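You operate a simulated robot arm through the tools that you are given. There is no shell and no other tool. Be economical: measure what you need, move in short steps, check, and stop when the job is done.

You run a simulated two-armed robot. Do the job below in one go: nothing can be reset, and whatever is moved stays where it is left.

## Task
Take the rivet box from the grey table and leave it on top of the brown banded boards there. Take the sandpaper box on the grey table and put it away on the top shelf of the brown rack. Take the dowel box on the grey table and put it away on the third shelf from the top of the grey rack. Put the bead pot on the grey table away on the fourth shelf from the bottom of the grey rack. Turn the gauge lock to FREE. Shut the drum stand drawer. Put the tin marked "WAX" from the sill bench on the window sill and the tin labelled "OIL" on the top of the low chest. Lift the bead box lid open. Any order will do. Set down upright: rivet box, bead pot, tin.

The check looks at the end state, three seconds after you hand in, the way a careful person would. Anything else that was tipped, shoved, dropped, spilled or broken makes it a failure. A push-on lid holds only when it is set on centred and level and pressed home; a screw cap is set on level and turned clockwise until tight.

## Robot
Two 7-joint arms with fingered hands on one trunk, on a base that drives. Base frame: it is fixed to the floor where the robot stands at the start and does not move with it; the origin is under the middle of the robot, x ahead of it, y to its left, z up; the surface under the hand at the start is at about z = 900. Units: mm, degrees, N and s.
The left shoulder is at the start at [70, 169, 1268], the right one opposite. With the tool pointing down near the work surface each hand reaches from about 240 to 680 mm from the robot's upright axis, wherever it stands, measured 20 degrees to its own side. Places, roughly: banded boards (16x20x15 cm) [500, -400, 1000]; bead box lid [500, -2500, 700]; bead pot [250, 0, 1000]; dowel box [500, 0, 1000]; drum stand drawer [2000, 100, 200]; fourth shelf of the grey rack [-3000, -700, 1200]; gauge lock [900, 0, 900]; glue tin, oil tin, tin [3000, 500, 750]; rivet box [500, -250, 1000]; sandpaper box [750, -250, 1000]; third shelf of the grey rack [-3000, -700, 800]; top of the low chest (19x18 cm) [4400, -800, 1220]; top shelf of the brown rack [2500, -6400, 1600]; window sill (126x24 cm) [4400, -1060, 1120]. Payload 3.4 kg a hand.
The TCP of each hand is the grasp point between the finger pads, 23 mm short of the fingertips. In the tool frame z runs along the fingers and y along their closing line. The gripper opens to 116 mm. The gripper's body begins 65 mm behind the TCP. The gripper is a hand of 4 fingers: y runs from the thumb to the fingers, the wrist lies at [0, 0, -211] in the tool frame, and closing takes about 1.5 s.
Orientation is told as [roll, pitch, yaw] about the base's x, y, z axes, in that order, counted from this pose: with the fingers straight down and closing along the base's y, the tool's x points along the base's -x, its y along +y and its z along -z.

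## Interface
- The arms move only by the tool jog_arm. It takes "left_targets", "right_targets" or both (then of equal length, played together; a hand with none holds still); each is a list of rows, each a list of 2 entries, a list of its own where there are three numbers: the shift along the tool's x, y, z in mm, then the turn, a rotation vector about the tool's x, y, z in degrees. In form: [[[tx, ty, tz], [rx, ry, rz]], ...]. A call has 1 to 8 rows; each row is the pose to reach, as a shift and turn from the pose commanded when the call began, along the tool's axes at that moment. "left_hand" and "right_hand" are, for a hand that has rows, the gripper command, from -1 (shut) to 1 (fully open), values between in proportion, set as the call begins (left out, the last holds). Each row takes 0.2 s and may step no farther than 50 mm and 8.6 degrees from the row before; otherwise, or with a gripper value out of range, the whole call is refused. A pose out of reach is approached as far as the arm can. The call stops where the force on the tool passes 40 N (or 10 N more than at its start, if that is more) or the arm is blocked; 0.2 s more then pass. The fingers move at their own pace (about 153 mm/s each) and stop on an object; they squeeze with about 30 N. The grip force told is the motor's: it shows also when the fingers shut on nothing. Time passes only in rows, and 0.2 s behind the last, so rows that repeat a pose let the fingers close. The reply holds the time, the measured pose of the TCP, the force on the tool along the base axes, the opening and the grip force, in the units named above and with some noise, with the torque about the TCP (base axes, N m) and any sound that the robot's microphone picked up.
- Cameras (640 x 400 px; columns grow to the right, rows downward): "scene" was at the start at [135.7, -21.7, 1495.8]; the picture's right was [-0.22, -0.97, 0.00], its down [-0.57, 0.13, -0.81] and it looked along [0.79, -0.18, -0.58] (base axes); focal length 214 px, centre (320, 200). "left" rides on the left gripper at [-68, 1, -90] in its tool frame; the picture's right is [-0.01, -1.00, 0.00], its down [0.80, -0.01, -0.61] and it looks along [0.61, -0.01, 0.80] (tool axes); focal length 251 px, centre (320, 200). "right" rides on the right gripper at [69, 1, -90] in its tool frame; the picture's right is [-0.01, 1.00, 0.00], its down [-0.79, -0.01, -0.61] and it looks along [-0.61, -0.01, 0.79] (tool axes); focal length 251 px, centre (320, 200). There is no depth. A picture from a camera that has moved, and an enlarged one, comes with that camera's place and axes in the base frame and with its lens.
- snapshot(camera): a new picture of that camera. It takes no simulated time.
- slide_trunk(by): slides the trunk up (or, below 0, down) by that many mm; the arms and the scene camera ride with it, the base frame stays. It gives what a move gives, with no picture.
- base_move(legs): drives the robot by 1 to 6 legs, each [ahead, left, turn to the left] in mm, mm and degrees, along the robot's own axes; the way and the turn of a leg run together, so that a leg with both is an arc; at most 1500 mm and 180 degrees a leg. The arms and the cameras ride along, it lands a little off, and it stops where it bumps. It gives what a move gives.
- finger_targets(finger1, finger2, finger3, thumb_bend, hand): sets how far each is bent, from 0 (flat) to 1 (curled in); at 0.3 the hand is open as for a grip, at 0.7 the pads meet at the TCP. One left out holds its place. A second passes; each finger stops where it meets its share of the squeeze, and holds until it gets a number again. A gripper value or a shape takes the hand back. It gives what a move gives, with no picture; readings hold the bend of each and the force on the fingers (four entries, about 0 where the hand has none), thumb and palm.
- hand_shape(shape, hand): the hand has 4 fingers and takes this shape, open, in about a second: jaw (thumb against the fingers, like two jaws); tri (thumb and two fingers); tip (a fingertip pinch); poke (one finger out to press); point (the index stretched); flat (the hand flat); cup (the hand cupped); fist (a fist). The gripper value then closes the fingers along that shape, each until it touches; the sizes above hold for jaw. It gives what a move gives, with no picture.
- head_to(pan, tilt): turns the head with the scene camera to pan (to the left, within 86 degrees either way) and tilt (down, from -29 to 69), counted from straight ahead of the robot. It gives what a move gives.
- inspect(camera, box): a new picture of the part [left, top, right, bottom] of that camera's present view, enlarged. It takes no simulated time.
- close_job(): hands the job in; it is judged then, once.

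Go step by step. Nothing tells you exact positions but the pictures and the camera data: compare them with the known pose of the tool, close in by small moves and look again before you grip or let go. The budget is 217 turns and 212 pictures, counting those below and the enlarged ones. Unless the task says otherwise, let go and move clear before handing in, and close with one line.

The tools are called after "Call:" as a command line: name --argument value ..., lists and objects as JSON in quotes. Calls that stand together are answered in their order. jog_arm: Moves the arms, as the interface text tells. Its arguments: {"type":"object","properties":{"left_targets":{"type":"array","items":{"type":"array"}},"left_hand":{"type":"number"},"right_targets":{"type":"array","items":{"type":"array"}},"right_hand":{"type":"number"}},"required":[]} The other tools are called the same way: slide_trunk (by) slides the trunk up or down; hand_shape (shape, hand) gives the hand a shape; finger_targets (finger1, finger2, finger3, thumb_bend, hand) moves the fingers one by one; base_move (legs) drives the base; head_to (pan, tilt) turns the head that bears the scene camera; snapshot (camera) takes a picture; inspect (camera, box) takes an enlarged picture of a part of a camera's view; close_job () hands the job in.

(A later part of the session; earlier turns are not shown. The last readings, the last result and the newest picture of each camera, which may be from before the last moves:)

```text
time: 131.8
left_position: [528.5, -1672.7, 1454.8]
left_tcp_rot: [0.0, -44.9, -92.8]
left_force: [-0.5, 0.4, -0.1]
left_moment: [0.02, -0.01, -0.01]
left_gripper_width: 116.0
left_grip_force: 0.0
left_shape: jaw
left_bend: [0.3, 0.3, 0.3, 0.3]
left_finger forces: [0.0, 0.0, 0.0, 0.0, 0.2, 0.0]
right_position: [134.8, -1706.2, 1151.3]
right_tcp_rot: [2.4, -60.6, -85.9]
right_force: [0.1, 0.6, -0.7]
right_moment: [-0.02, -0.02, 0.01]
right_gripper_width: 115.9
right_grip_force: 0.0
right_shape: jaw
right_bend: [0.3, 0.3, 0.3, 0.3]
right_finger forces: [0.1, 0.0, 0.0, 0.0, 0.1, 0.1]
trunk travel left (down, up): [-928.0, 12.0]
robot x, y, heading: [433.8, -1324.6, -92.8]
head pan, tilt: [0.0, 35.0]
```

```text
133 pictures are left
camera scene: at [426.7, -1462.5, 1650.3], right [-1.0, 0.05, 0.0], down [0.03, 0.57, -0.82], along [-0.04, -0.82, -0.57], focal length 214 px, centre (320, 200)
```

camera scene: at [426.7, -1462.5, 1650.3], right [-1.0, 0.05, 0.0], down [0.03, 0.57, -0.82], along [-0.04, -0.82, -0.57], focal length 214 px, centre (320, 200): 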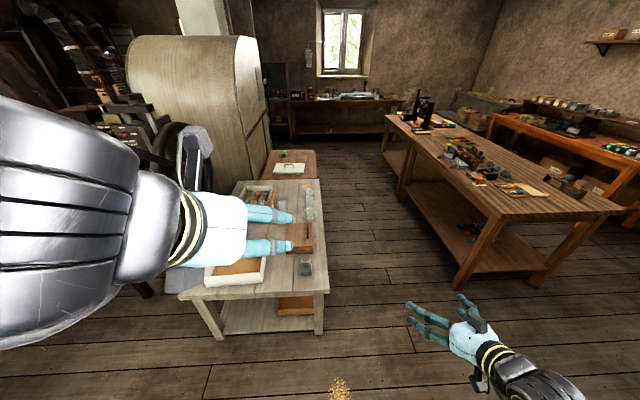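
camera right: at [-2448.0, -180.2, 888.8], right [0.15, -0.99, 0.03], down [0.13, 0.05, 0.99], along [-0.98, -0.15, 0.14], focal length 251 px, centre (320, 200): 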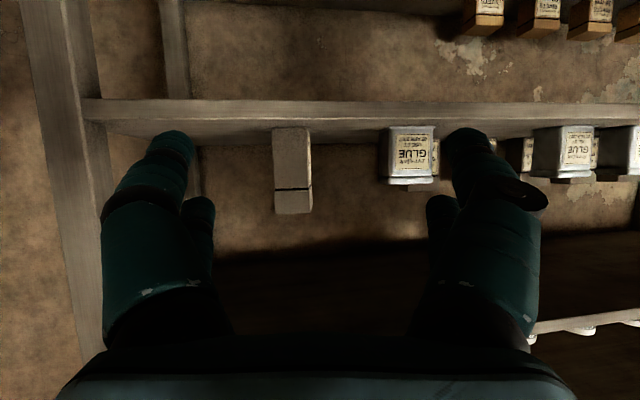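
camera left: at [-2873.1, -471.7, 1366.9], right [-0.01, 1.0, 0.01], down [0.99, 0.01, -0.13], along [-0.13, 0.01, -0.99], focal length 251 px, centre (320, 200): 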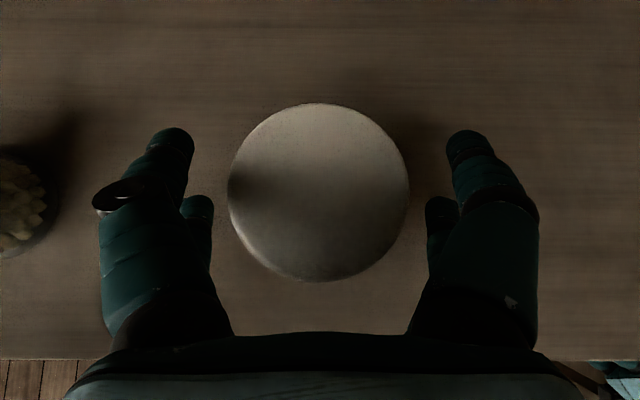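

The bench is ahead-left with several boxes on it. I zoom in.

Call:
jog_arm --left_targets '[[[0, 45, 0], [0, 0, 0]], [[0, 90, 0], [0, 0, 0]], [[0, 135, 0], [0, 0, 0]], [[0, 180, 0], [0, 0, 0]], [[0, 200, 0], [0, 0, 0]]]'

Call:
head_to --pan 15 --tilt 40

Call:
inspect --camera "scene" --box '[200, 100, 440, 300]'

```text
time: 132.9
left_position: [728.9, -1679.3, 1455.8]
left_tcp_rot: [0.0, -45.0, -92.9]
left_force: [1.4, 0.3, 0.7]
left_moment: [-0.03, 0.01, -0.01]
left_gripper_width: 116.2
left_grip_force: 0.0
left_shape: jaw
left_bend: [0.3, 0.3, 0.3, 0.3]
left_finger forces: [0.0, 0.0, 0.1, 0.1, 0.1, 0.0]
left hand out of reach, approached as far as the arm can: row 2, 3, 4
right_position: [134.0, -1705.4, 1150.8]
right_tcp_rot: [2.4, -60.7, -85.9]
right_force: [0.4, 0.8, 0.1]
right_moment: [-0.02, 0.02, 0.01]
right_gripper_width: 116.2
right_grip_force: 0.2
right_shape: jaw
right_bend: [0.3, 0.3, 0.3, 0.3]
right_finger forces: [0.1, 0.1, 0.0, 0.0, 0.1, 0.0]
trunk travel left (down, up): [-928.0, 12.0]
robot x, y, heading: [433.4, -1322.1, -92.6]
head pan, tilt: [0.0, 35.0]
```

```text
time: 133.7
left_position: [727.9, -1682.8, 1456.0]
left_tcp_rot: [-0.1, -44.8, -92.7]
left_force: [0.0, 0.5, 0.0]
left_moment: [-0.01, 0.01, -0.01]
left_gripper_width: 115.8
left_grip_force: 0.1
left_shape: jaw
left_bend: [0.3, 0.3, 0.3, 0.3]
left_finger forces: [0.1, 0.1, 0.0, 0.0, 0.1, 0.1]
right_position: [133.0, -1706.2, 1149.3]
right_tcp_rot: [2.3, -60.7, -86.0]
right_force: [-0.2, 0.0, 0.1]
right_moment: [-0.02, 0.0, 0.01]
right_gripper_width: 116.0
right_grip_force: 0.0
right_shape: jaw
right_bend: [0.3, 0.3, 0.3, 0.3]
right_finger forces: [0.0, 0.1, 0.1, 0.0, 0.0, 0.1]
trunk travel left (down, up): [-928.0, 12.0]
robot x, y, heading: [435.9, -1324.3, -92.7]
head pan, tilt: [15.0, 40.0]
```

```text
2.00 times, centred on (320, 200) of scene
camera zoom: at [448.7, -1458.1, 1642.6], right [-0.98, -0.21, 0.0], down [-0.13, 0.63, -0.77], along [0.16, -0.75, -0.64], focal length 429 px, centre (320, 200)
```

zoom: 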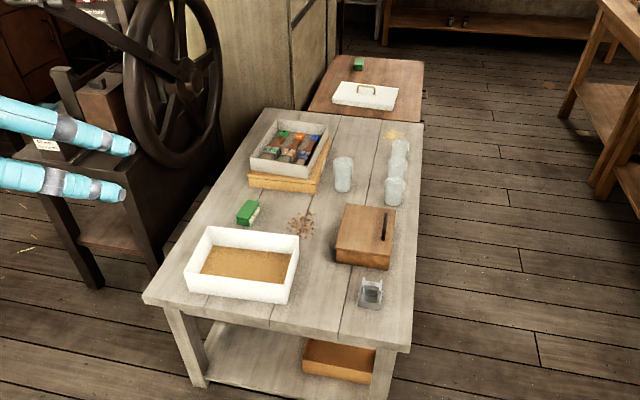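

The wooden box at about [506,−2341] with a dark handle on its right (−x) side is the bead box; its hinge should be on the +x side. I move closer and lower the trunk.

Call:
base_move --legs '[[0, 0, 2.7], [430, 190, 0]]'

Call:
slide_trunk --by -300

Call:
head_to --pan -12 --tilt 50

Call:
snapshot --camera "scene"

```text
time: 136.9
left_position: [929.9, -2103.0, 1456.1]
left_tcp_rot: [0.1, -44.9, -90.4]
left_force: [0.6, 0.9, -0.5]
left_moment: [0.0, -0.03, 0.0]
left_gripper_width: 115.8
left_grip_force: 0.2
left_shape: jaw
left_bend: [0.3, 0.3, 0.3, 0.3]
left_finger forces: [0.0, 0.0, 0.0, 0.0, 0.1, 0.0]
right_position: [337.8, -2153.2, 1150.3]
right_tcp_rot: [2.5, -60.6, -83.6]
right_force: [-0.8, 0.1, 0.3]
right_moment: [0.01, 0.01, 0.04]
right_gripper_width: 115.6
right_grip_force: 0.0
right_shape: jaw
right_bend: [0.3, 0.3, 0.3, 0.3]
right_finger forces: [0.0, 0.0, 0.1, 0.0, 0.1, 0.0]
trunk travel left (down, up): [-928.0, 12.0]
robot x, y, heading: [623.3, -1761.9, -90.4]
head pan, tilt: [15.0, 40.0]
```

```text
time: 139.9
left_position: [931.5, -2106.4, 1155.8]
left_tcp_rot: [0.0, -44.8, -90.4]
left_force: [0.3, 0.5, 0.0]
left_moment: [0.03, -0.01, -0.02]
left_gripper_width: 115.8
left_grip_force: 0.1
left_shape: jaw
left_bend: [0.3, 0.3, 0.3, 0.3]
left_finger forces: [0.0, 0.0, 0.0, 0.0, 0.1, 0.0]
right_position: [338.6, -2154.7, 849.8]
right_tcp_rot: [2.3, -60.7, -83.7]
right_force: [-0.6, 0.3, -0.9]
right_moment: [-0.02, -0.02, -0.01]
right_gripper_width: 116.1
right_grip_force: 0.0
right_shape: jaw
right_bend: [0.3, 0.3, 0.3, 0.3]
right_finger forces: [0.0, 0.0, 0.0, 0.0, 0.0, 0.0]
trunk travel left (down, up): [-628.0, 312.0]
robot x, y, heading: [620.7, -1756.5, -90.5]
head pan, tilt: [15.0, 40.0]
```

```text
time: 140.9
left_position: [931.7, -2105.8, 1156.7]
left_tcp_rot: [0.0, -44.9, -90.4]
left_force: [0.3, 0.7, -0.3]
left_moment: [0.01, -0.01, 0.01]
left_gripper_width: 116.1
left_grip_force: 0.1
left_shape: jaw
left_bend: [0.3, 0.3, 0.3, 0.3]
left_finger forces: [0.0, 0.1, 0.0, 0.0, 0.0, 0.0]
right_position: [338.5, -2153.8, 850.2]
right_tcp_rot: [2.4, -60.6, -83.6]
right_force: [-0.1, -0.7, -0.3]
right_moment: [0.04, -0.01, -0.04]
right_gripper_width: 115.8
right_grip_force: 0.0
right_shape: jaw
right_bend: [0.3, 0.3, 0.3, 0.3]
right_finger forces: [0.0, 0.0, 0.0, 0.0, 0.0, 0.1]
trunk travel left (down, up): [-628.0, 312.0]
robot x, y, heading: [620.3, -1761.4, -90.4]
head pan, tilt: [-12.0, 50.0]
```

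```text
131 pictures are left
camera scene: at [605.1, -1885.9, 1328.5], right [-0.98, 0.22, 0.0], down [0.16, 0.75, -0.64], along [-0.14, -0.63, -0.77], focal length 214 px, centre (320, 200)
```

scene: 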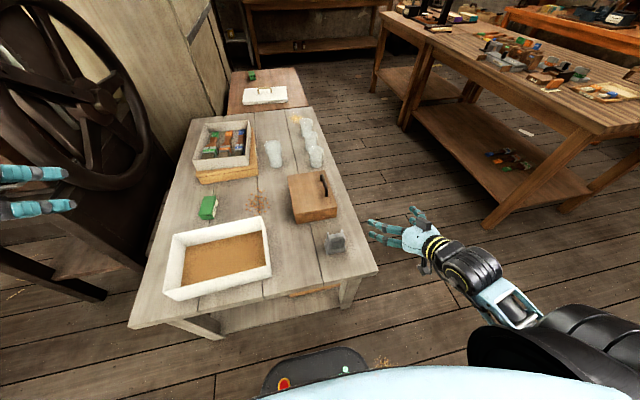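

Call:
inspect --camera "scene" --box '[270, 150, 370, 260]'

Call:
snapshot --camera "right"

```text
3.64 times, centred on (320, 205) of scene
camera zoom: at [605.1, -1885.9, 1328.5], right [-0.98, 0.22, 0.0], down [0.16, 0.75, -0.64], along [-0.14, -0.63, -0.77], focal length 780 px, centre (320, 182)
```

zoom: 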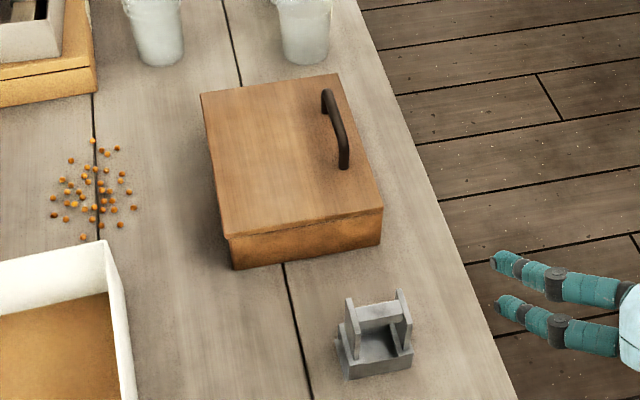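

```text
129 pictures are left
camera right: at [323.2, -2044.1, 832.6], right [0.99, 0.14, 0.03], down [-0.05, 0.13, 0.99], along [0.14, -0.98, 0.14], focal length 251 px, centre (320, 200)
```

right: 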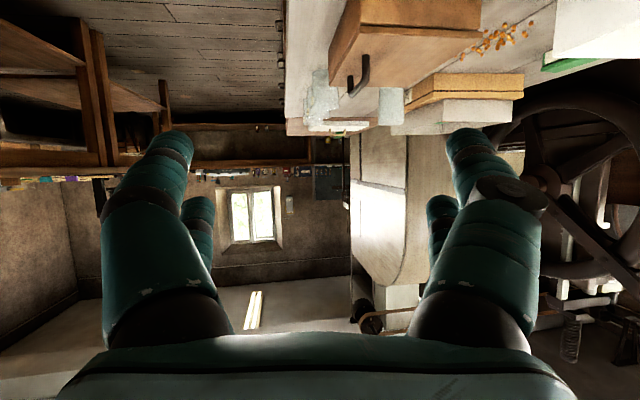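

The bead box lid spans x 430–600, y −2570…−2362 at z≈690, with an arch handle along y at x≈460. I'll pinch the handle with the right hand pointing +x and swing the lid up about its +x hinge; first I close in and turn the hand.

Call:
base_move --legs '[[130, 0, 0.4]]'

Call:
jog_arm --right_targets '[[[-20, 0, -10], [-7.37, 0, -4.22]], [[-40, 0, -20], [-14.75, 0, -8.45]], [[-60, 0, -30], [-22.1, 0, -12.7]], [[-70, 0, -40], [-29.5, 0, -16.9]], [[-70, 0, -40], [-36.9, 0, -21.1]], [[-70, 0, -40], [-44.3, 0, -25.3]], [[-70, 0, -40], [-51.6, 0, -29.6]], [[-70, 0, -40], [-59, 0, -33.8]]]'

Call:
snapshot --camera "scene"

```text
time: 142.2
left_position: [932.6, -2234.8, 1155.4]
left_tcp_rot: [0.0, -44.9, -90.0]
left_force: [-0.7, -0.3, -0.5]
left_moment: [-0.02, -0.06, -0.01]
left_gripper_width: 115.9
left_grip_force: 0.1
left_shape: jaw
left_bend: [0.3, 0.3, 0.3, 0.3]
left_finger forces: [0.0, 0.0, 0.0, 0.0, 0.1, 0.0]
right_position: [339.2, -2286.0, 850.3]
right_tcp_rot: [2.4, -60.5, -83.3]
right_force: [0.2, -0.4, -0.5]
right_moment: [-0.02, -0.01, -0.01]
right_gripper_width: 115.8
right_grip_force: 0.1
right_shape: jaw
right_bend: [0.3, 0.3, 0.3, 0.3]
right_finger forces: [0.0, 0.0, 0.1, 0.1, 0.1, 0.0]
trunk travel left (down, up): [-628.0, 312.0]
robot x, y, heading: [617.8, -1889.9, -90.2]
head pan, tilt: [-12.0, 50.0]
```

```text
time: 143.9
left_position: [932.5, -2236.8, 1155.8]
left_tcp_rot: [0.0, -44.8, -90.2]
left_force: [0.1, 0.3, 0.6]
left_moment: [0.0, -0.01, 0.0]
left_gripper_width: 116.0
left_grip_force: 0.0
left_shape: jaw
left_bend: [0.3, 0.3, 0.3, 0.3]
left_finger forces: [0.0, 0.0, 0.0, 0.1, 0.0, 0.0]
right_position: [339.0, -2286.1, 930.6]
right_tcp_rot: [0.2, -61.5, -13.1]
right_force: [-0.5, -0.2, 0.7]
right_moment: [-0.01, 0.02, 0.01]
right_gripper_width: 116.0
right_grip_force: 0.1
right_shape: jaw
right_bend: [0.3, 0.3, 0.3, 0.3]
right_finger forces: [0.0, 0.0, 0.1, 0.1, 0.0, 0.0]
trunk travel left (down, up): [-628.0, 312.0]
robot x, y, heading: [623.2, -1892.2, -90.1]
head pan, tilt: [-12.0, 50.0]
```

```text
128 pictures are left
camera scene: at [604.6, -2018.3, 1328.4], right [-0.98, 0.21, 0.0], down [0.16, 0.75, -0.64], along [-0.14, -0.63, -0.77], focal length 214 px, centre (320, 200)
```

scene: 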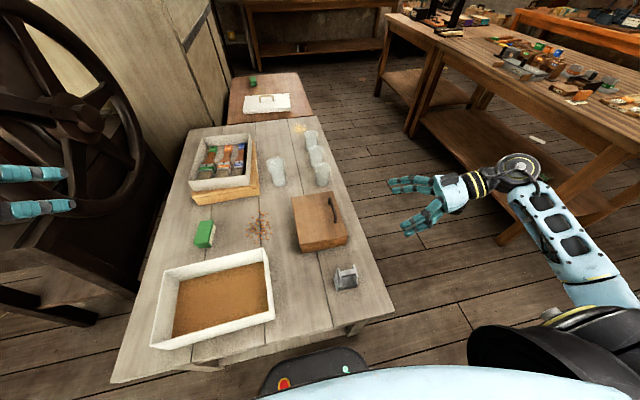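

I refine the handle position from this viewpoint, and continue turning the hand (finish yaw, begin rolling).

Call:
inspect --camera "scene" --box '[270, 170, 370, 260]'

Call:
jog_arm --right_targets '[[[0, 0, 0], [-6, 0, -3.3]], [[0, 0, 0], [-11.5, 0, -6.3]]]'

Call:
jog_arm --right_targets '[[[0, 0, 0], [0, 0, 8.5]], [[0, 0, 0], [0, 0, 17]], [[0, 0, 0], [0, 0, 25.5]], [[0, 0, 0], [0, 0, 34]], [[0, 0, 0], [0, 0, 42.5]], [[0, 0, 0], [0, 0, 51]], [[0, 0, 0], [0, 0, 59.5]], [[0, 0, 0], [0, 0, 68]]]'

Call:
snapshot --camera "scene"

```text
4.44 times, centred on (320, 215) of scene
camera zoom: at [604.6, -2018.3, 1328.4], right [-0.98, 0.21, 0.0], down [0.16, 0.75, -0.64], along [-0.14, -0.63, -0.77], focal length 953 px, centre (320, 133)
```

zoom: 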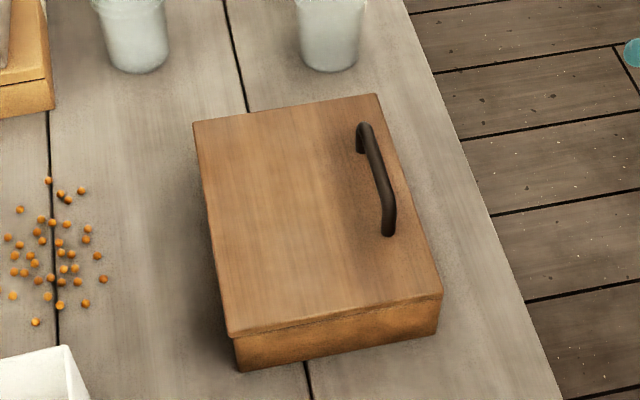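

```text
time: 144.6
left_position: [932.8, -2236.9, 1155.7]
left_tcp_rot: [0.0, -44.8, -90.1]
left_force: [-0.5, 0.1, -0.2]
left_moment: [0.0, -0.04, -0.02]
left_gripper_width: 116.0
left_grip_force: 0.0
left_shape: jaw
left_bend: [0.3, 0.3, 0.3, 0.3]
left_finger forces: [0.1, 0.0, 0.0, 0.1, 0.1, 0.1]
right_position: [336.6, -2285.8, 931.7]
right_tcp_rot: [0.1, -61.6, -0.2]
right_force: [-0.1, 0.4, 0.3]
right_moment: [0.01, 0.02, 0.0]
right_gripper_width: 115.8
right_grip_force: 0.0
right_shape: jaw
right_bend: [0.3, 0.3, 0.3, 0.3]
right_finger forces: [0.1, 0.0, 0.0, 0.0, 0.0, 0.0]
trunk travel left (down, up): [-628.0, 312.0]
robot x, y, heading: [617.8, -1889.5, -90.3]
head pan, tilt: [-12.0, 50.0]
```

```text
time: 146.3
left_position: [932.1, -2235.4, 1155.3]
left_tcp_rot: [0.0, -44.8, -90.1]
left_force: [0.2, 0.0, -0.1]
left_moment: [0.03, 0.04, 0.0]
left_gripper_width: 116.0
left_grip_force: 0.0
left_shape: jaw
left_bend: [0.3, 0.3, 0.3, 0.3]
left_finger forces: [0.0, 0.0, 0.0, 0.0, 0.2, 0.0]
right_position: [338.7, -2285.7, 929.9]
right_tcp_rot: [59.7, -19.0, -79.2]
right_force: [-0.1, 0.2, 0.0]
right_moment: [0.0, 0.01, -0.02]
right_gripper_width: 115.9
right_grip_force: 0.0
right_shape: jaw
right_bend: [0.3, 0.3, 0.3, 0.3]
right_finger forces: [0.0, 0.0, 0.0, 0.1, 0.1, 0.0]
trunk travel left (down, up): [-628.0, 312.0]
robot x, y, heading: [620.2, -1887.3, -90.1]
head pan, tilt: [-12.0, 50.0]
```

```text
126 pictures are left
camera scene: at [604.9, -2017.4, 1328.5], right [-0.98, 0.21, 0.0], down [0.16, 0.75, -0.64], along [-0.14, -0.63, -0.77], focal length 214 px, centre (320, 200)
```

scene: 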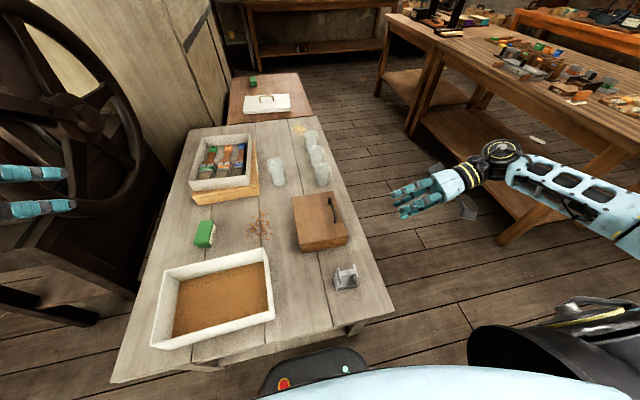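

Rolling works. Refined: lid top z≈667, handle bar at x≈450, y −2540…−2450, z≈688. I lower the trunk and finish the hand's orientation (45° down, thumb underneath).

Call:
slide_trunk --by -130

Call:
jog_arm --right_targets '[[[0, 0, 0], [0, 0, 8]], [[0, 0, 0], [0, 0, 15]], [[0, 0, 0], [0, 0, 22]]]'

Call:
jog_arm --right_targets '[[[0, 0, 0], [8, 0, 0]], [[0, 0, 0], [16, 0, 0]]]'

Call:
snapshot --camera "right"

```text
time: 147.9
left_position: [933.1, -2235.3, 1025.3]
left_tcp_rot: [-0.1, -44.8, -90.1]
left_force: [0.3, 0.2, -0.5]
left_moment: [-0.02, 0.03, 0.0]
left_gripper_width: 116.0
left_grip_force: 0.1
left_shape: jaw
left_bend: [0.3, 0.3, 0.3, 0.3]
left_finger forces: [0.0, 0.0, 0.0, 0.0, 0.0, 0.1]
right_position: [338.5, -2286.1, 800.7]
right_tcp_rot: [59.6, -19.2, -79.2]
right_force: [0.1, 0.6, 0.1]
right_moment: [0.03, 0.01, -0.04]
right_gripper_width: 115.9
right_grip_force: 0.0
right_shape: jaw
right_bend: [0.3, 0.3, 0.3, 0.3]
right_finger forces: [0.0, 0.0, 0.0, 0.0, 0.1, 0.1]
trunk travel left (down, up): [-498.0, 442.0]
robot x, y, heading: [620.2, -1892.3, -90.1]
head pan, tilt: [-12.0, 50.0]
```

```text
time: 148.7
left_position: [933.2, -2235.9, 1026.2]
left_tcp_rot: [0.1, -44.7, -90.1]
left_force: [-0.9, 0.1, 0.0]
left_moment: [-0.01, 0.02, 0.0]
left_gripper_width: 115.8
left_grip_force: 0.0
left_shape: jaw
left_bend: [0.3, 0.3, 0.3, 0.3]
left_finger forces: [0.1, 0.1, 0.1, 0.0, 0.0, 0.0]
right_position: [338.6, -2286.8, 801.0]
right_tcp_rot: [61.4, 0.1, -90.1]
right_force: [-0.1, 0.0, -0.2]
right_moment: [0.02, 0.03, 0.01]
right_gripper_width: 115.9
right_grip_force: 0.1
right_shape: jaw
right_bend: [0.3, 0.3, 0.3, 0.3]
right_finger forces: [0.0, 0.1, 0.0, 0.0, 0.0, 0.0]
trunk travel left (down, up): [-498.0, 442.0]
robot x, y, heading: [625.4, -1888.4, -90.2]
head pan, tilt: [-12.0, 50.0]
```

```text
time: 149.3
left_position: [933.6, -2236.7, 1025.5]
left_tcp_rot: [0.0, -44.8, -90.1]
left_force: [-0.9, 0.0, 0.2]
left_moment: [-0.01, 0.0, 0.0]
left_gripper_width: 115.9
left_grip_force: 0.0
left_shape: jaw
left_bend: [0.3, 0.3, 0.3, 0.3]
left_finger forces: [0.0, 0.0, 0.0, 0.0, 0.1, 0.0]
right_position: [338.8, -2286.5, 800.0]
right_tcp_rot: [45.4, 0.0, -90.1]
right_force: [-0.3, -0.3, -0.7]
right_moment: [0.0, 0.02, 0.02]
right_gripper_width: 116.1
right_grip_force: 0.1
right_shape: jaw
right_bend: [0.3, 0.3, 0.3, 0.3]
right_finger forces: [0.0, 0.0, 0.0, 0.0, 0.0, 0.0]
trunk travel left (down, up): [-498.0, 442.0]
robot x, y, heading: [621.9, -1892.3, -90.0]
head pan, tilt: [-12.0, 50.0]
```

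```text
125 pictures are left
camera right: at [275.7, -2219.1, 862.3], right [0.7, -0.01, 0.71], down [-0.44, -0.79, 0.42], along [0.56, -0.61, -0.56], focal length 251 px, centre (320, 200)
```

right: 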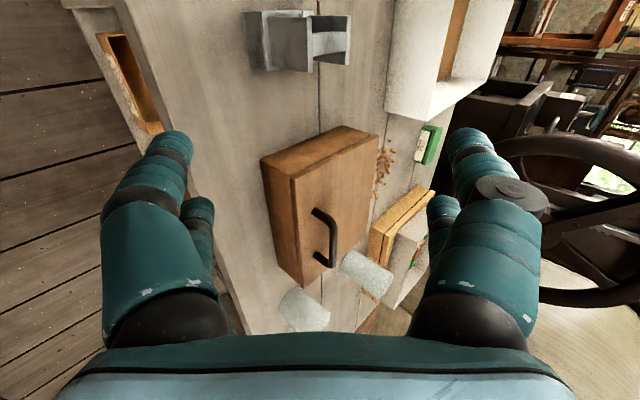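

The wrist view shows the handle clearly: bar at about [455,−2491,697], gap under it ~25 mm. I preset the thumb and move to a pre-grasp point.

Call:
finger_targets --hand "right" --thumb_bend 0.66 --finger1 0.35 --finger2 0.35 --finger3 0.35

Call:
jog_arm --right_targets '[[[-41, 0, 0], [0, 0, 0]], [[-82, 0, 0], [0, 0, 0]], [[-123, 0, 0], [0, 0, 0]], [[-164, 1, 20], [0, 0, 0]], [[-190, 2, 45], [0, 0, 0]], [[-204, 3, 70], [0, 0, 0]]]'

Call:
snapshot --camera "right"

Call:
inspect --camera "scene" --box '[260, 130, 460, 260]'

```text
time: 150.3
left_position: [933.0, -2235.6, 1025.7]
left_tcp_rot: [0.1, -44.9, -90.0]
left_force: [0.6, 0.2, 0.1]
left_moment: [0.01, 0.02, 0.0]
left_gripper_width: 116.0
left_grip_force: 0.0
left_shape: jaw
left_bend: [0.3, 0.3, 0.3, 0.3]
left_finger forces: [0.0, 0.0, 0.1, 0.0, 0.0, 0.0]
right_position: [338.1, -2285.9, 800.0]
right_tcp_rot: [45.5, 0.0, -90.2]
right_force: [-0.5, -0.8, -0.5]
right_moment: [0.01, -0.01, 0.03]
right_gripper_width: 58.1
right_grip_force: 0.1
right_shape: fingers
right_bend: [0.35, 0.35, 0.35, 0.66]
right_finger forces: [0.0, 0.0, 0.1, 0.0, 0.1, 0.0]
trunk travel left (down, up): [-498.0, 442.0]
robot x, y, heading: [624.4, -1888.7, -89.9]
head pan, tilt: [-12.0, 50.0]
```

```text
time: 151.7
left_position: [933.6, -2236.5, 1025.4]
left_tcp_rot: [0.0, -44.7, -90.2]
left_force: [-0.7, 0.2, -0.1]
left_moment: [0.0, 0.0, 0.0]
left_gripper_width: 115.8
left_grip_force: 0.0
left_shape: jaw
left_bend: [0.3, 0.3, 0.3, 0.3]
left_finger forces: [0.0, 0.0, 0.1, 0.0, 0.0, 0.1]
right_position: [389.6, -2492.8, 752.2]
right_tcp_rot: [45.5, -0.1, -90.0]
right_force: [0.7, -0.2, -0.6]
right_moment: [-0.02, 0.0, -0.04]
right_gripper_width: 57.9
right_grip_force: 0.0
right_shape: fingers
right_bend: [0.35, 0.35, 0.35, 0.66]
right_finger forces: [0.1, 0.0, 0.1, 0.1, 0.0, 0.0]
trunk travel left (down, up): [-498.0, 442.0]
robot x, y, heading: [621.3, -1890.2, -90.0]
head pan, tilt: [-12.0, 50.0]
```

```text
124 pictures are left
camera right: at [326.7, -2425.7, 814.4], right [0.7, -0.01, 0.71], down [-0.44, -0.79, 0.42], along [0.56, -0.61, -0.56], focal length 251 px, centre (320, 200)
```

right: 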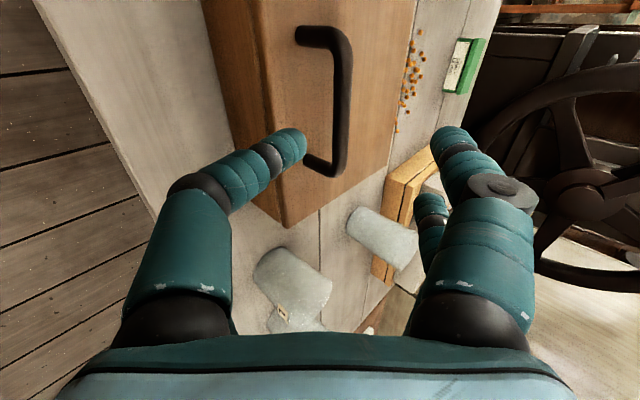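

```text
3.08 times, centred on (360, 195) of scene
camera zoom: at [605.3, -2018.0, 1198.4], right [-0.98, 0.21, 0.0], down [0.16, 0.75, -0.64], along [-0.14, -0.63, -0.77], focal length 660 px, centre (197, 215)
```

zoom: 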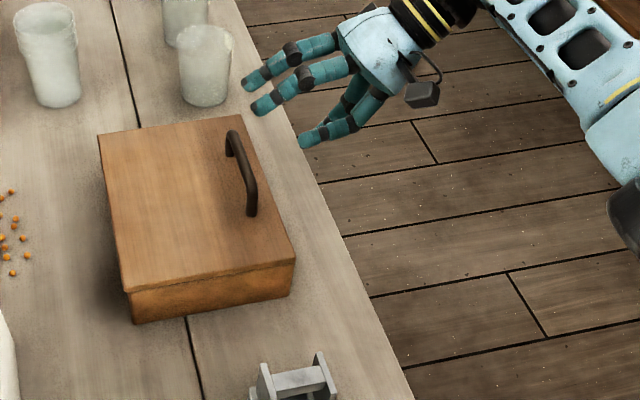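

Bar centre refined to [456,−2487,702], 30 mm gap below. I slide the thumb in under the bar.

Call:
jog_arm --right_targets '[[[5, 5, 25], [0, 0, 0]], [[5, 5, 45], [0, 0, 0]], [[5, 5, 60], [0, 0, 0]], [[5, 5, 71], [0, 0, 0]]]'

Call:
snapshot --camera "right"

```text
time: 152.7
left_position: [933.8, -2236.5, 1025.9]
left_tcp_rot: [0.1, -44.8, -90.1]
left_force: [0.2, 0.7, 0.2]
left_moment: [-0.03, -0.01, -0.02]
left_gripper_width: 115.8
left_grip_force: 0.1
left_shape: jaw
left_bend: [0.3, 0.3, 0.3, 0.3]
left_finger forces: [0.1, 0.0, 0.0, 0.1, 0.0, 0.1]
right_position: [444.8, -2486.4, 707.7]
right_tcp_rot: [45.5, 0.1, -90.0]
right_force: [-0.3, -0.2, -0.2]
right_moment: [0.02, 0.01, 0.01]
right_gripper_width: 57.5
right_grip_force: 0.0
right_shape: fingers
right_bend: [0.35, 0.35, 0.35, 0.66]
right_finger forces: [0.0, 0.1, 0.0, 0.0, 0.0, 0.0]
trunk travel left (down, up): [-498.0, 442.0]
robot x, y, heading: [623.0, -1889.2, -90.1]
head pan, tilt: [-12.0, 50.0]
```

```text
122 pictures are left
camera right: at [381.9, -2418.9, 768.6], right [0.7, -0.01, 0.71], down [-0.44, -0.79, 0.42], along [0.56, -0.61, -0.56], focal length 251 px, centre (320, 200)
```

right: 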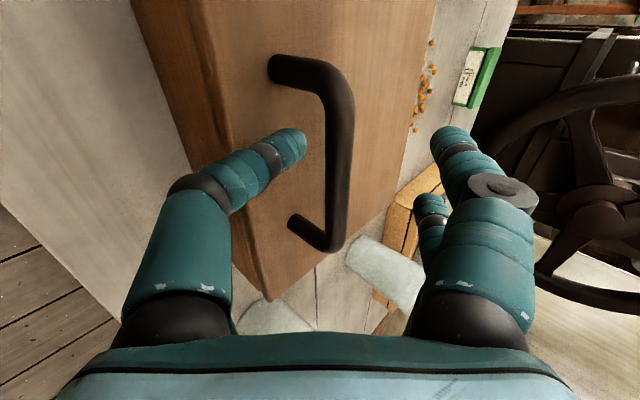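

The bar lies between thumb and fingers. I close the hand on it.

Call:
jog_arm --right_targets '[[[0, 0, 0], [0, 0, 0]], [[0, 0, 0], [0, 0, 0]], [[0, 0, 0], [0, 0, 0]], [[0, 0, 0], [0, 0, 0]], [[0, 0, 0], [0, 0, 0]], [[0, 0, 0], [0, 0, 0]]]' --right_hand -1

Call:
snapshot --camera "right"

```text
time: 154.1
left_position: [934.3, -2236.7, 1025.5]
left_tcp_rot: [-0.1, -44.8, -90.1]
left_force: [-0.8, 0.0, -0.5]
left_moment: [0.01, 0.0, -0.03]
left_gripper_width: 116.1
left_grip_force: 0.1
left_shape: jaw
left_bend: [0.3, 0.3, 0.3, 0.3]
left_finger forces: [0.0, 0.0, 0.1, 0.1, 0.1, 0.0]
right_position: [446.2, -2486.5, 706.8]
right_tcp_rot: [45.4, 0.1, -90.0]
right_force: [7.1, 3.1, -7.4]
right_moment: [-0.31, 1.26, -0.38]
right_gripper_width: 11.0
right_grip_force: 29.6
right_shape: jaw
right_bend: [0.72, 0.72, 0.66, 0.61]
right_finger forces: [27.4, 27.2, 32.0, 0.1, 26.7, 0.0]
trunk travel left (down, up): [-498.0, 442.0]
robot x, y, heading: [622.7, -1887.2, -90.1]
head pan, tilt: [-12.0, 50.0]
```

```text
121 pictures are left
camera right: at [382.8, -2419.1, 768.3], right [0.7, -0.01, 0.71], down [-0.44, -0.8, 0.42], along [0.56, -0.61, -0.56], focal length 251 px, centre (320, 200)
```

right: 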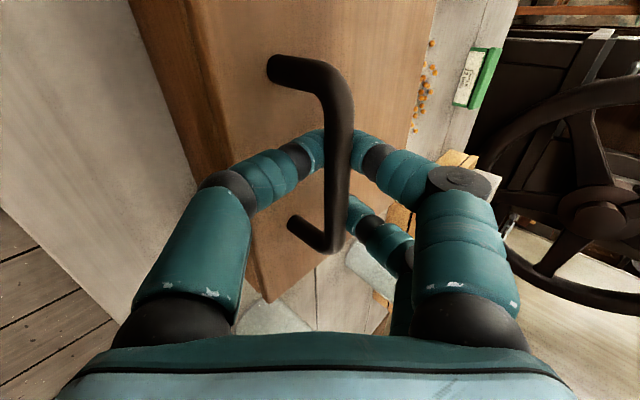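

Firm pinch on the handle with the thumb under the bar. I swing the lid up along its arc, first 24°.

Call:
jog_arm --right_targets '[[[0, 10.3, -4.8], [4, 0, 0]], [[0, 20.6, -9], [8, 0, 0]], [[0, 31.5, -12.3], [12, 0, 0]], [[0, 42.2, -15], [16, 0, 0]], [[0, 53.5, -16.8], [20, 0, 0]], [[0, 64.5, -18], [24, 0, 0]]]'

Call:
snapshot --camera "scene"

```text
time: 155.5
left_position: [933.4, -2238.5, 1025.3]
left_tcp_rot: [-0.1, -44.6, -90.1]
left_force: [-1.0, 0.0, -0.3]
left_moment: [-0.01, -0.01, -0.02]
left_gripper_width: 115.9
left_grip_force: 0.2
left_shape: jaw
left_bend: [0.3, 0.3, 0.3, 0.3]
left_finger forces: [0.1, 0.0, 0.1, 0.0, 0.0, 0.1]
right_position: [477.9, -2487.2, 765.0]
right_tcp_rot: [21.4, 0.1, -90.1]
right_force: [5.1, 2.7, -16.2]
right_moment: [-0.5, 1.35, -0.2]
right_gripper_width: 9.8
right_grip_force: 30.0
right_shape: jaw
right_bend: [0.72, 0.72, 0.67, 0.6]
right_finger forces: [28.2, 28.0, 32.4, 0.0, 28.4, 0.0]
trunk travel left (down, up): [-498.0, 442.0]
robot x, y, heading: [619.6, -1890.4, -90.5]
head pan, tilt: [-12.0, 50.0]
```

```text
120 pictures are left
camera scene: at [605.6, -2019.3, 1198.2], right [-0.98, 0.21, 0.0], down [0.16, 0.75, -0.64], along [-0.14, -0.63, -0.77], focal length 214 px, centre (320, 200)
```

scene: 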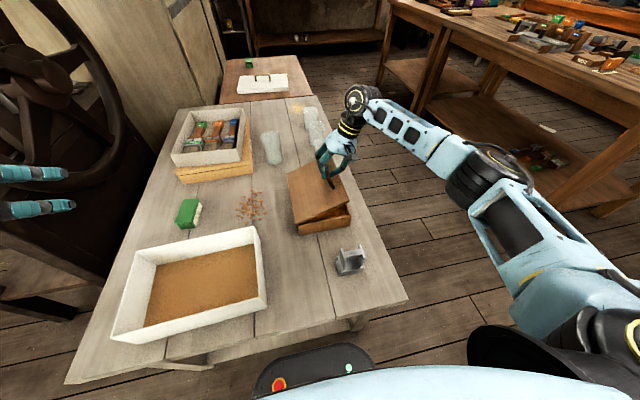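

The lid follows and the box stays put. I continue another 40° along the arc.

Call:
jog_arm --right_targets '[[[0, 20.6, -9], [8, 0, 0]], [[0, 42.2, -15], [16, 0, 0]], [[0, 64.5, -18], [24, 0, 0]], [[0, 86.9, -17.9], [32, 0, 0]], [[0, 109.2, -14.6], [40, 0, 0]]]'

Call:
snapshot --camera "scene"

```text
time: 156.7
left_position: [933.3, -2237.8, 1023.9]
left_tcp_rot: [-0.1, -44.6, -90.1]
left_force: [0.2, -0.1, 0.3]
left_moment: [-0.01, -0.03, 0.0]
left_gripper_width: 116.0
left_grip_force: 0.0
left_shape: jaw
left_bend: [0.3, 0.3, 0.3, 0.3]
left_finger forces: [0.0, 0.0, 0.0, 0.0, 0.0, 0.0]
right_position: [562.5, -2486.9, 818.6]
right_tcp_rot: [-15.9, 0.5, -89.7]
right_force: [0.1, 0.4, -30.1]
right_moment: [-0.63, 1.04, 0.09]
right_gripper_width: 8.8
right_grip_force: 30.1
right_shape: jaw
right_bend: [0.71, 0.71, 0.7, 0.58]
right_finger forces: [30.2, 30.2, 27.5, 0.1, 30.1, 0.1]
right hand out of reach, approached as far as the arm can: row 5
trunk travel left (down, up): [-498.0, 442.0]
robot x, y, heading: [624.1, -1888.0, -90.2]
head pan, tilt: [-12.0, 50.0]
stopped in row 5 (right hand): the force on the tool passed its limit at 63 N (the readings are from after the stop); the commanded pose is now the measured one
```

```text
119 pictures are left
camera scene: at [605.6, -2020.3, 1197.9], right [-0.98, 0.21, 0.0], down [0.16, 0.75, -0.64], along [-0.14, -0.63, -0.77], focal length 214 px, centre (320, 200)
```

scene: 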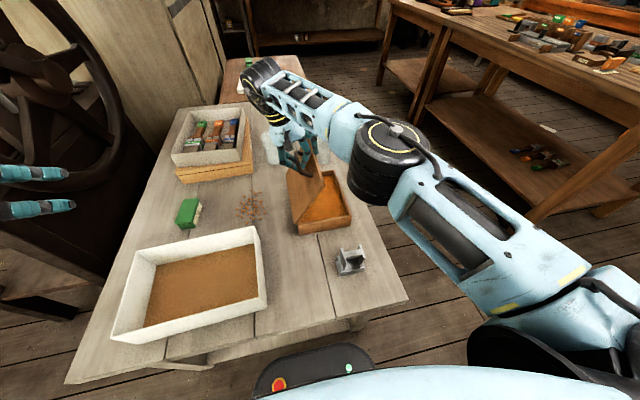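

Lid is at ~62°. The hand is at its rotation limit, so I keep its orientation and carry the bar further over along the arc.

Call:
jog_arm --right_targets '[[[0, 10, -1.5], [0, 0, 0]], [[0, 20, -4.5], [0, 0, 0]], [[0, 30, -6.5], [0, 0, 0]], [[0, 40.6, -8.5], [0, 0, 0]]]'

Call:
snapshot --camera "scene"

Call:
snapshot --camera "right"

```text
time: 157.9
left_position: [930.5, -2241.3, 1024.1]
left_tcp_rot: [0.0, -44.7, -90.2]
left_force: [0.0, -0.3, 1.1]
left_moment: [0.02, -0.03, -0.04]
left_gripper_width: 116.0
left_grip_force: 0.0
left_shape: jaw
left_bend: [0.3, 0.3, 0.3, 0.3]
left_finger forces: [0.0, 0.0, 0.0, 0.0, 0.0, 0.0]
right_position: [573.5, -2485.5, 819.9]
right_tcp_rot: [-16.3, 0.0, -90.1]
right_force: [-11.0, -17.0, -7.7]
right_moment: [-0.73, 1.92, 0.58]
right_gripper_width: 7.3
right_grip_force: 29.7
right_shape: jaw
right_bend: [0.71, 0.71, 0.71, 0.58]
right_finger forces: [28.3, 29.4, 38.1, 0.0, 31.0, 0.1]
right hand out of reach, approached as far as the arm can: row 2, 3, 4
trunk travel left (down, up): [-498.0, 442.0]
robot x, y, heading: [621.8, -1889.5, -90.3]
head pan, tilt: [-12.0, 50.0]
stopped in row 4 (right hand): the force on the tool passed its limit at 41 N (the readings are from after the stop); the commanded pose is now the measured one
```

```text
118 pictures are left
camera scene: at [602.9, -2022.8, 1197.6], right [-0.98, 0.21, 0.0], down [0.16, 0.75, -0.64], along [-0.14, -0.62, -0.77], focal length 214 px, centre (320, 200)
```

scene: 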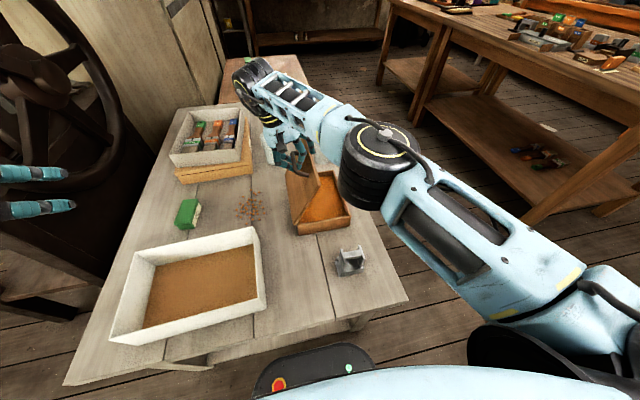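

```text
117 pictures are left
camera right: at [599.2, -2418.1, 903.8], right [0.96, -0.01, -0.28], down [0.16, -0.79, 0.59], along [-0.23, -0.61, -0.76], focal length 251 px, centre (320, 200)
```

right: 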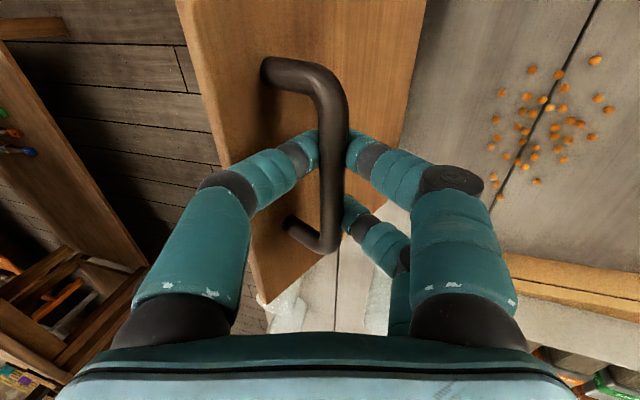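

The arm is at its reach limit; the remaining arc is almost a pure +x shift, so I move the base to its left (+x) in small steps.

Call:
base_move --legs '[[0, 25, 0]]'

Call:
snapshot --camera "scene"

```text
time: 158.7
left_position: [957.4, -2241.2, 1023.8]
left_tcp_rot: [0.1, -44.5, -90.2]
left_force: [0.1, 0.0, -0.7]
left_moment: [0.02, 0.04, 0.0]
left_gripper_width: 115.9
left_grip_force: 0.1
left_shape: jaw
left_bend: [0.3, 0.3, 0.3, 0.3]
left_finger forces: [0.0, 0.0, 0.1, 0.0, 0.0, 0.1]
right_position: [602.6, -2484.3, 820.3]
right_tcp_rot: [-16.0, 0.1, -89.8]
right_force: [-3.7, -21.8, -7.4]
right_moment: [-0.48, 0.39, -0.23]
right_gripper_width: 7.8
right_grip_force: 30.7
right_shape: jaw
right_bend: [0.71, 0.71, 0.71, 0.62]
right_finger forces: [29.7, 28.9, 31.9, 0.0, 24.0, 0.0]
trunk travel left (down, up): [-498.0, 442.0]
robot x, y, heading: [646.4, -1892.3, -90.0]
head pan, tilt: [-12.0, 50.0]
```

```text
116 pictures are left
camera scene: at [629.7, -2023.4, 1197.8], right [-0.98, 0.21, 0.0], down [0.16, 0.75, -0.64], along [-0.14, -0.62, -0.77], focal length 214 px, centre (320, 200)
```

scene: 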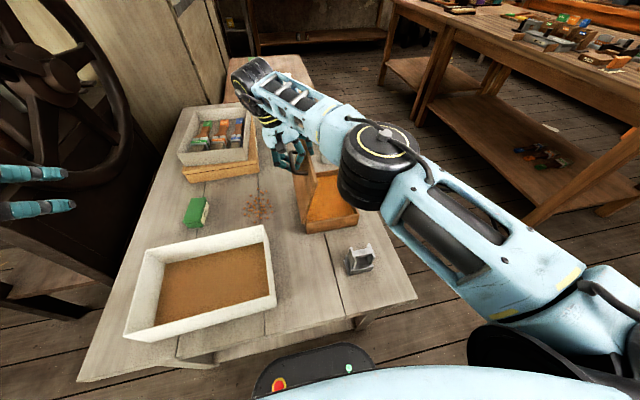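

The lid is near vertical. Another shift.

Call:
base_move --legs '[[0, 28, 0]]'

Call:
inspect --camera "scene" --box '[220, 60, 400, 260]'

Call:
snapshot --camera "right"

```text
time: 159.5
left_position: [984.6, -2242.7, 1023.2]
left_tcp_rot: [0.0, -44.5, -90.2]
left_force: [0.5, 0.2, -0.2]
left_moment: [0.0, 0.01, -0.02]
left_gripper_width: 116.1
left_grip_force: 0.1
left_shape: jaw
left_bend: [0.3, 0.3, 0.3, 0.3]
left_finger forces: [0.0, 0.1, 0.1, 0.1, 0.0, 0.0]
right_position: [629.5, -2485.4, 817.7]
right_tcp_rot: [-15.8, 0.3, -90.0]
right_force: [-13.1, -5.5, -33.4]
right_moment: [-0.87, 1.07, -0.28]
right_gripper_width: 5.3
right_grip_force: 30.2
right_shape: jaw
right_bend: [0.7, 0.7, 0.75, 0.6]
right_finger forces: [35.5, 33.4, 34.3, 0.0, 25.9, 0.1]
trunk travel left (down, up): [-498.0, 442.0]
robot x, y, heading: [673.2, -1890.8, -90.2]
head pan, tilt: [-12.0, 50.0]
```

```text
2.00 times, centred on (310, 160) of scene
camera zoom: at [656.1, -2024.6, 1197.4], right [-0.98, 0.21, 0.0], down [0.16, 0.75, -0.64], along [-0.13, -0.62, -0.77], focal length 429 px, centre (340, 280)
```

zoom: 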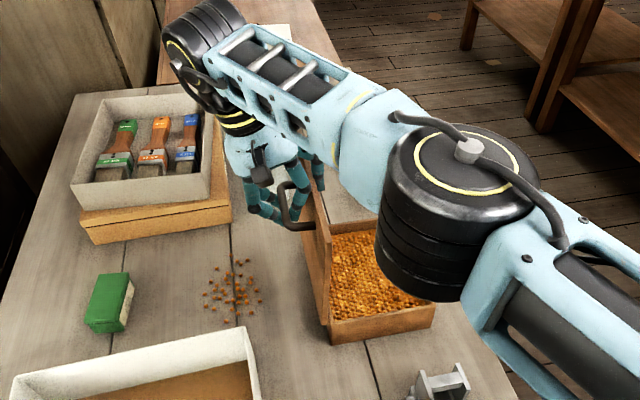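

```text
114 pictures are left
camera right: at [654.8, -2418.3, 902.6], right [0.96, -0.01, -0.27], down [0.16, -0.8, 0.58], along [-0.22, -0.6, -0.77], focal length 251 px, centre (320, 200)
```

right: 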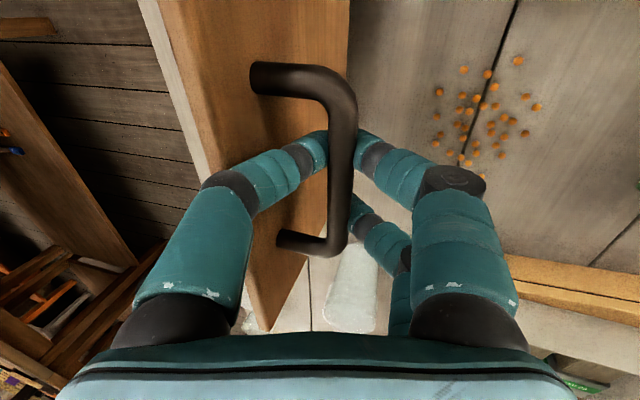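

The lid is about vertical; the pull is downward, so I drop the trunk slightly and shift further to pass vertical.

Call:
slide_trunk --by -6

Call:
base_move --legs '[[0, 20, 0]]'

Call:
inspect --camera "scene" --box '[220, 60, 400, 260]'

```text
time: 160.1
left_position: [986.7, -2240.3, 1019.1]
left_tcp_rot: [0.1, -44.6, -90.0]
left_force: [-0.4, -0.1, -0.2]
left_moment: [0.01, -0.02, 0.0]
left_gripper_width: 115.8
left_grip_force: 0.2
left_shape: jaw
left_bend: [0.3, 0.3, 0.3, 0.3]
left_finger forces: [0.0, 0.0, 0.0, 0.0, 0.0, 0.1]
right_position: [630.8, -2485.2, 814.0]
right_tcp_rot: [-16.0, 0.0, -89.8]
right_force: [-1.3, -22.3, 0.9]
right_moment: [-0.5, 0.2, -0.19]
right_gripper_width: 6.2
right_grip_force: 29.7
right_shape: jaw
right_bend: [0.71, 0.71, 0.74, 0.62]
right_finger forces: [29.6, 28.8, 30.5, 0.0, 22.0, 0.0]
trunk travel left (down, up): [-492.0, 448.0]
robot x, y, heading: [672.1, -1892.4, -90.3]
head pan, tilt: [-12.0, 50.0]
```

```text
time: 160.8
left_position: [1004.9, -2241.4, 1017.6]
left_tcp_rot: [0.1, -44.5, -90.2]
left_force: [-0.1, 0.7, -0.4]
left_moment: [-0.03, 0.02, 0.0]
left_gripper_width: 115.9
left_grip_force: 0.1
left_shape: jaw
left_bend: [0.3, 0.3, 0.3, 0.3]
left_finger forces: [0.0, 0.0, 0.1, 0.1, 0.0, 0.0]
right_position: [648.0, -2485.1, 811.6]
right_tcp_rot: [-15.9, 0.4, -90.0]
right_force: [-17.0, -5.6, -33.8]
right_moment: [-0.62, 1.19, -0.46]
right_gripper_width: 5.7
right_grip_force: 29.9
right_shape: jaw
right_bend: [0.71, 0.71, 0.74, 0.6]
right_finger forces: [32.8, 31.9, 29.8, 0.1, 40.3, 0.0]
trunk travel left (down, up): [-492.0, 448.0]
robot x, y, heading: [692.8, -1889.3, -90.4]
head pan, tilt: [-12.0, 50.0]
```

```text
2.00 times, centred on (310, 160) of scene
camera zoom: at [675.2, -2024.6, 1191.3], right [-0.98, 0.21, 0.0], down [0.16, 0.75, -0.64], along [-0.13, -0.62, -0.77], focal length 429 px, centre (340, 280)
```

zoom: 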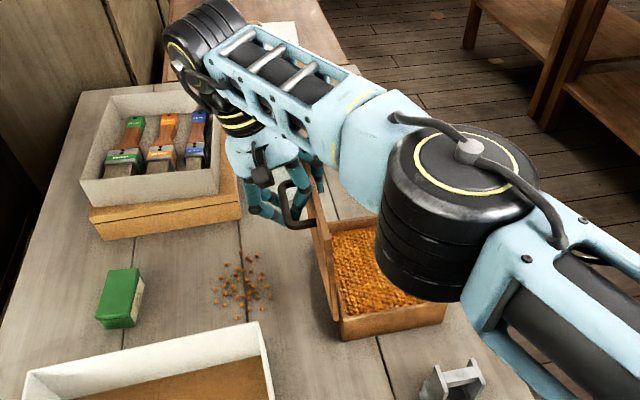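

Just past vertical. A bit more to be sure it stays open.

Call:
slide_trunk --by -9

Call:
base_move --legs '[[0, 18, 0]]'

Call:
snapshot --camera "right"

```text
time: 161.4
left_position: [1005.3, -2237.6, 1011.0]
left_tcp_rot: [0.1, -44.8, -90.3]
left_force: [0.2, 0.4, 0.9]
left_moment: [-0.03, -0.02, 0.05]
left_gripper_width: 116.0
left_grip_force: 0.0
left_shape: jaw
left_bend: [0.3, 0.3, 0.3, 0.3]
left_finger forces: [0.0, 0.1, 0.0, 0.0, 0.1, 0.0]
right_position: [644.8, -2484.6, 810.8]
right_tcp_rot: [-16.4, -0.7, -90.3]
right_force: [-4.6, -5.6, 4.0]
right_moment: [-0.05, 0.89, -0.35]
right_gripper_width: 5.7
right_grip_force: 30.1
right_shape: jaw
right_bend: [0.72, 0.72, 0.74, 0.61]
right_finger forces: [27.6, 28.8, 33.2, 0.1, 44.3, 0.0]
trunk travel left (down, up): [-484.0, 456.0]
robot x, y, heading: [696.0, -1890.6, -90.3]
head pan, tilt: [-12.0, 50.0]
stopped: the force on the tool passed its limit at 52 N (the readings are from after the stop); the commanded pose is now the measured one
```

```text
time: 162.2
left_position: [1020.4, -2238.4, 1012.3]
left_tcp_rot: [0.3, -44.6, -90.4]
left_force: [0.1, 0.2, 0.2]
left_moment: [-0.03, -0.01, -0.01]
left_gripper_width: 116.0
left_grip_force: 0.1
left_shape: jaw
left_bend: [0.3, 0.3, 0.3, 0.3]
left_finger forces: [0.0, 0.0, 0.0, 0.0, 0.1, 0.0]
right_position: [660.4, -2484.5, 807.2]
right_tcp_rot: [-16.4, -0.4, -90.4]
right_force: [-28.3, 8.4, -22.9]
right_moment: [-0.41, 2.96, -0.8]
right_gripper_width: 4.7
right_grip_force: 30.3
right_shape: jaw
right_bend: [0.7, 0.7, 0.73, 0.55]
right_finger forces: [32.1, 32.3, 32.9, 0.0, 76.6, 0.1]
trunk travel left (down, up): [-484.0, 456.0]
robot x, y, heading: [712.6, -1892.5, -90.4]
head pan, tilt: [-12.0, 50.0]
```

```text
112 pictures are left
camera right: at [687.1, -2417.1, 891.2], right [0.96, -0.02, -0.28], down [0.16, -0.79, 0.59], along [-0.23, -0.61, -0.76], focal length 251 px, centre (320, 200)
```

right: 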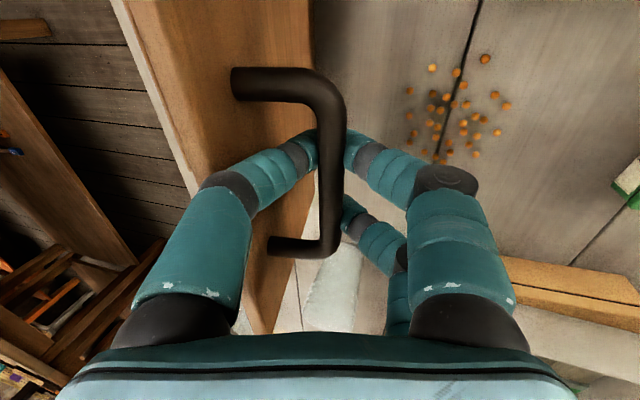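

The lid is ~6° past vertical. Opening the thumb would push the lid shut, so I release only the fingers first, leaving the thumb where it is.

Call:
finger_targets --hand "right" --finger1 0.3 --finger2 0.3 --finger3 0.3

Call:
snapshot --camera "right"

Call:
inspect --camera "scene" --box '[220, 60, 400, 260]'

```text
time: 163.2
left_position: [1021.0, -2237.4, 1010.6]
left_tcp_rot: [0.1, -44.7, -90.3]
left_force: [-0.2, 0.6, -0.7]
left_moment: [0.0, 0.0, -0.02]
left_gripper_width: 116.3
left_grip_force: 0.1
left_shape: jaw
left_bend: [0.3, 0.3, 0.3, 0.3]
left_finger forces: [0.1, 0.1, 0.0, 0.1, 0.0, 0.0]
right_position: [661.7, -2484.7, 808.5]
right_tcp_rot: [-16.4, -0.4, -90.4]
right_force: [-12.6, -4.0, -6.0]
right_moment: [-0.12, 1.44, 0.23]
right_gripper_width: 50.5
right_grip_force: 36.7
right_shape: fingers
right_bend: [0.3, 0.3, 0.3, 0.52]
right_finger forces: [0.0, 0.1, 0.0, 0.0, 74.6, 0.0]
trunk travel left (down, up): [-484.0, 456.0]
robot x, y, heading: [711.1, -1891.5, -90.4]
head pan, tilt: [-12.0, 50.0]
```

```text
111 pictures are left
camera right: at [688.2, -2416.8, 891.7], right [0.96, -0.02, -0.28], down [0.16, -0.79, 0.59], along [-0.23, -0.61, -0.76], focal length 251 px, centre (320, 200)
```

right: 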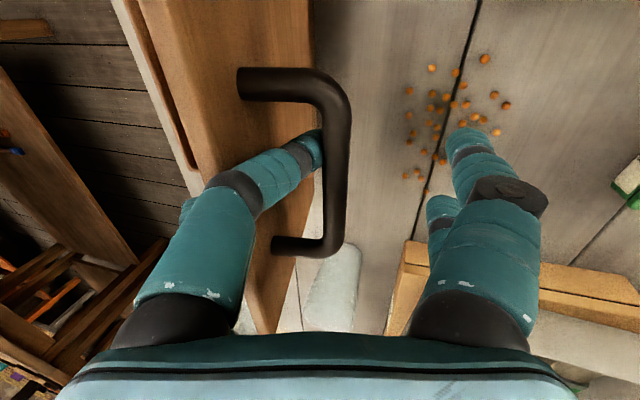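

```text
2.00 times, centred on (310, 160) of scene
camera zoom: at [693.2, -2020.1, 1184.0], right [-0.98, 0.21, 0.0], down [0.16, 0.75, -0.64], along [-0.14, -0.63, -0.77], focal length 429 px, centre (340, 280)
```

zoom: 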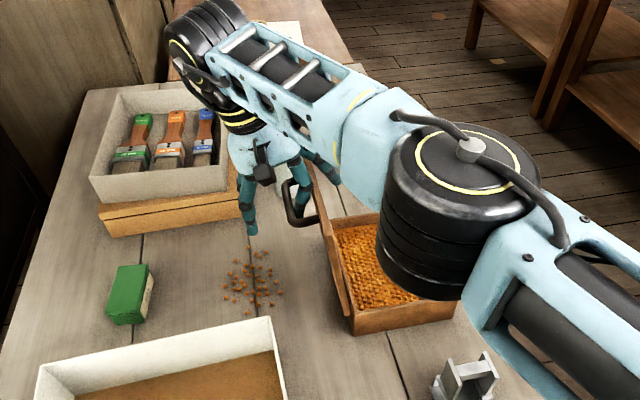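

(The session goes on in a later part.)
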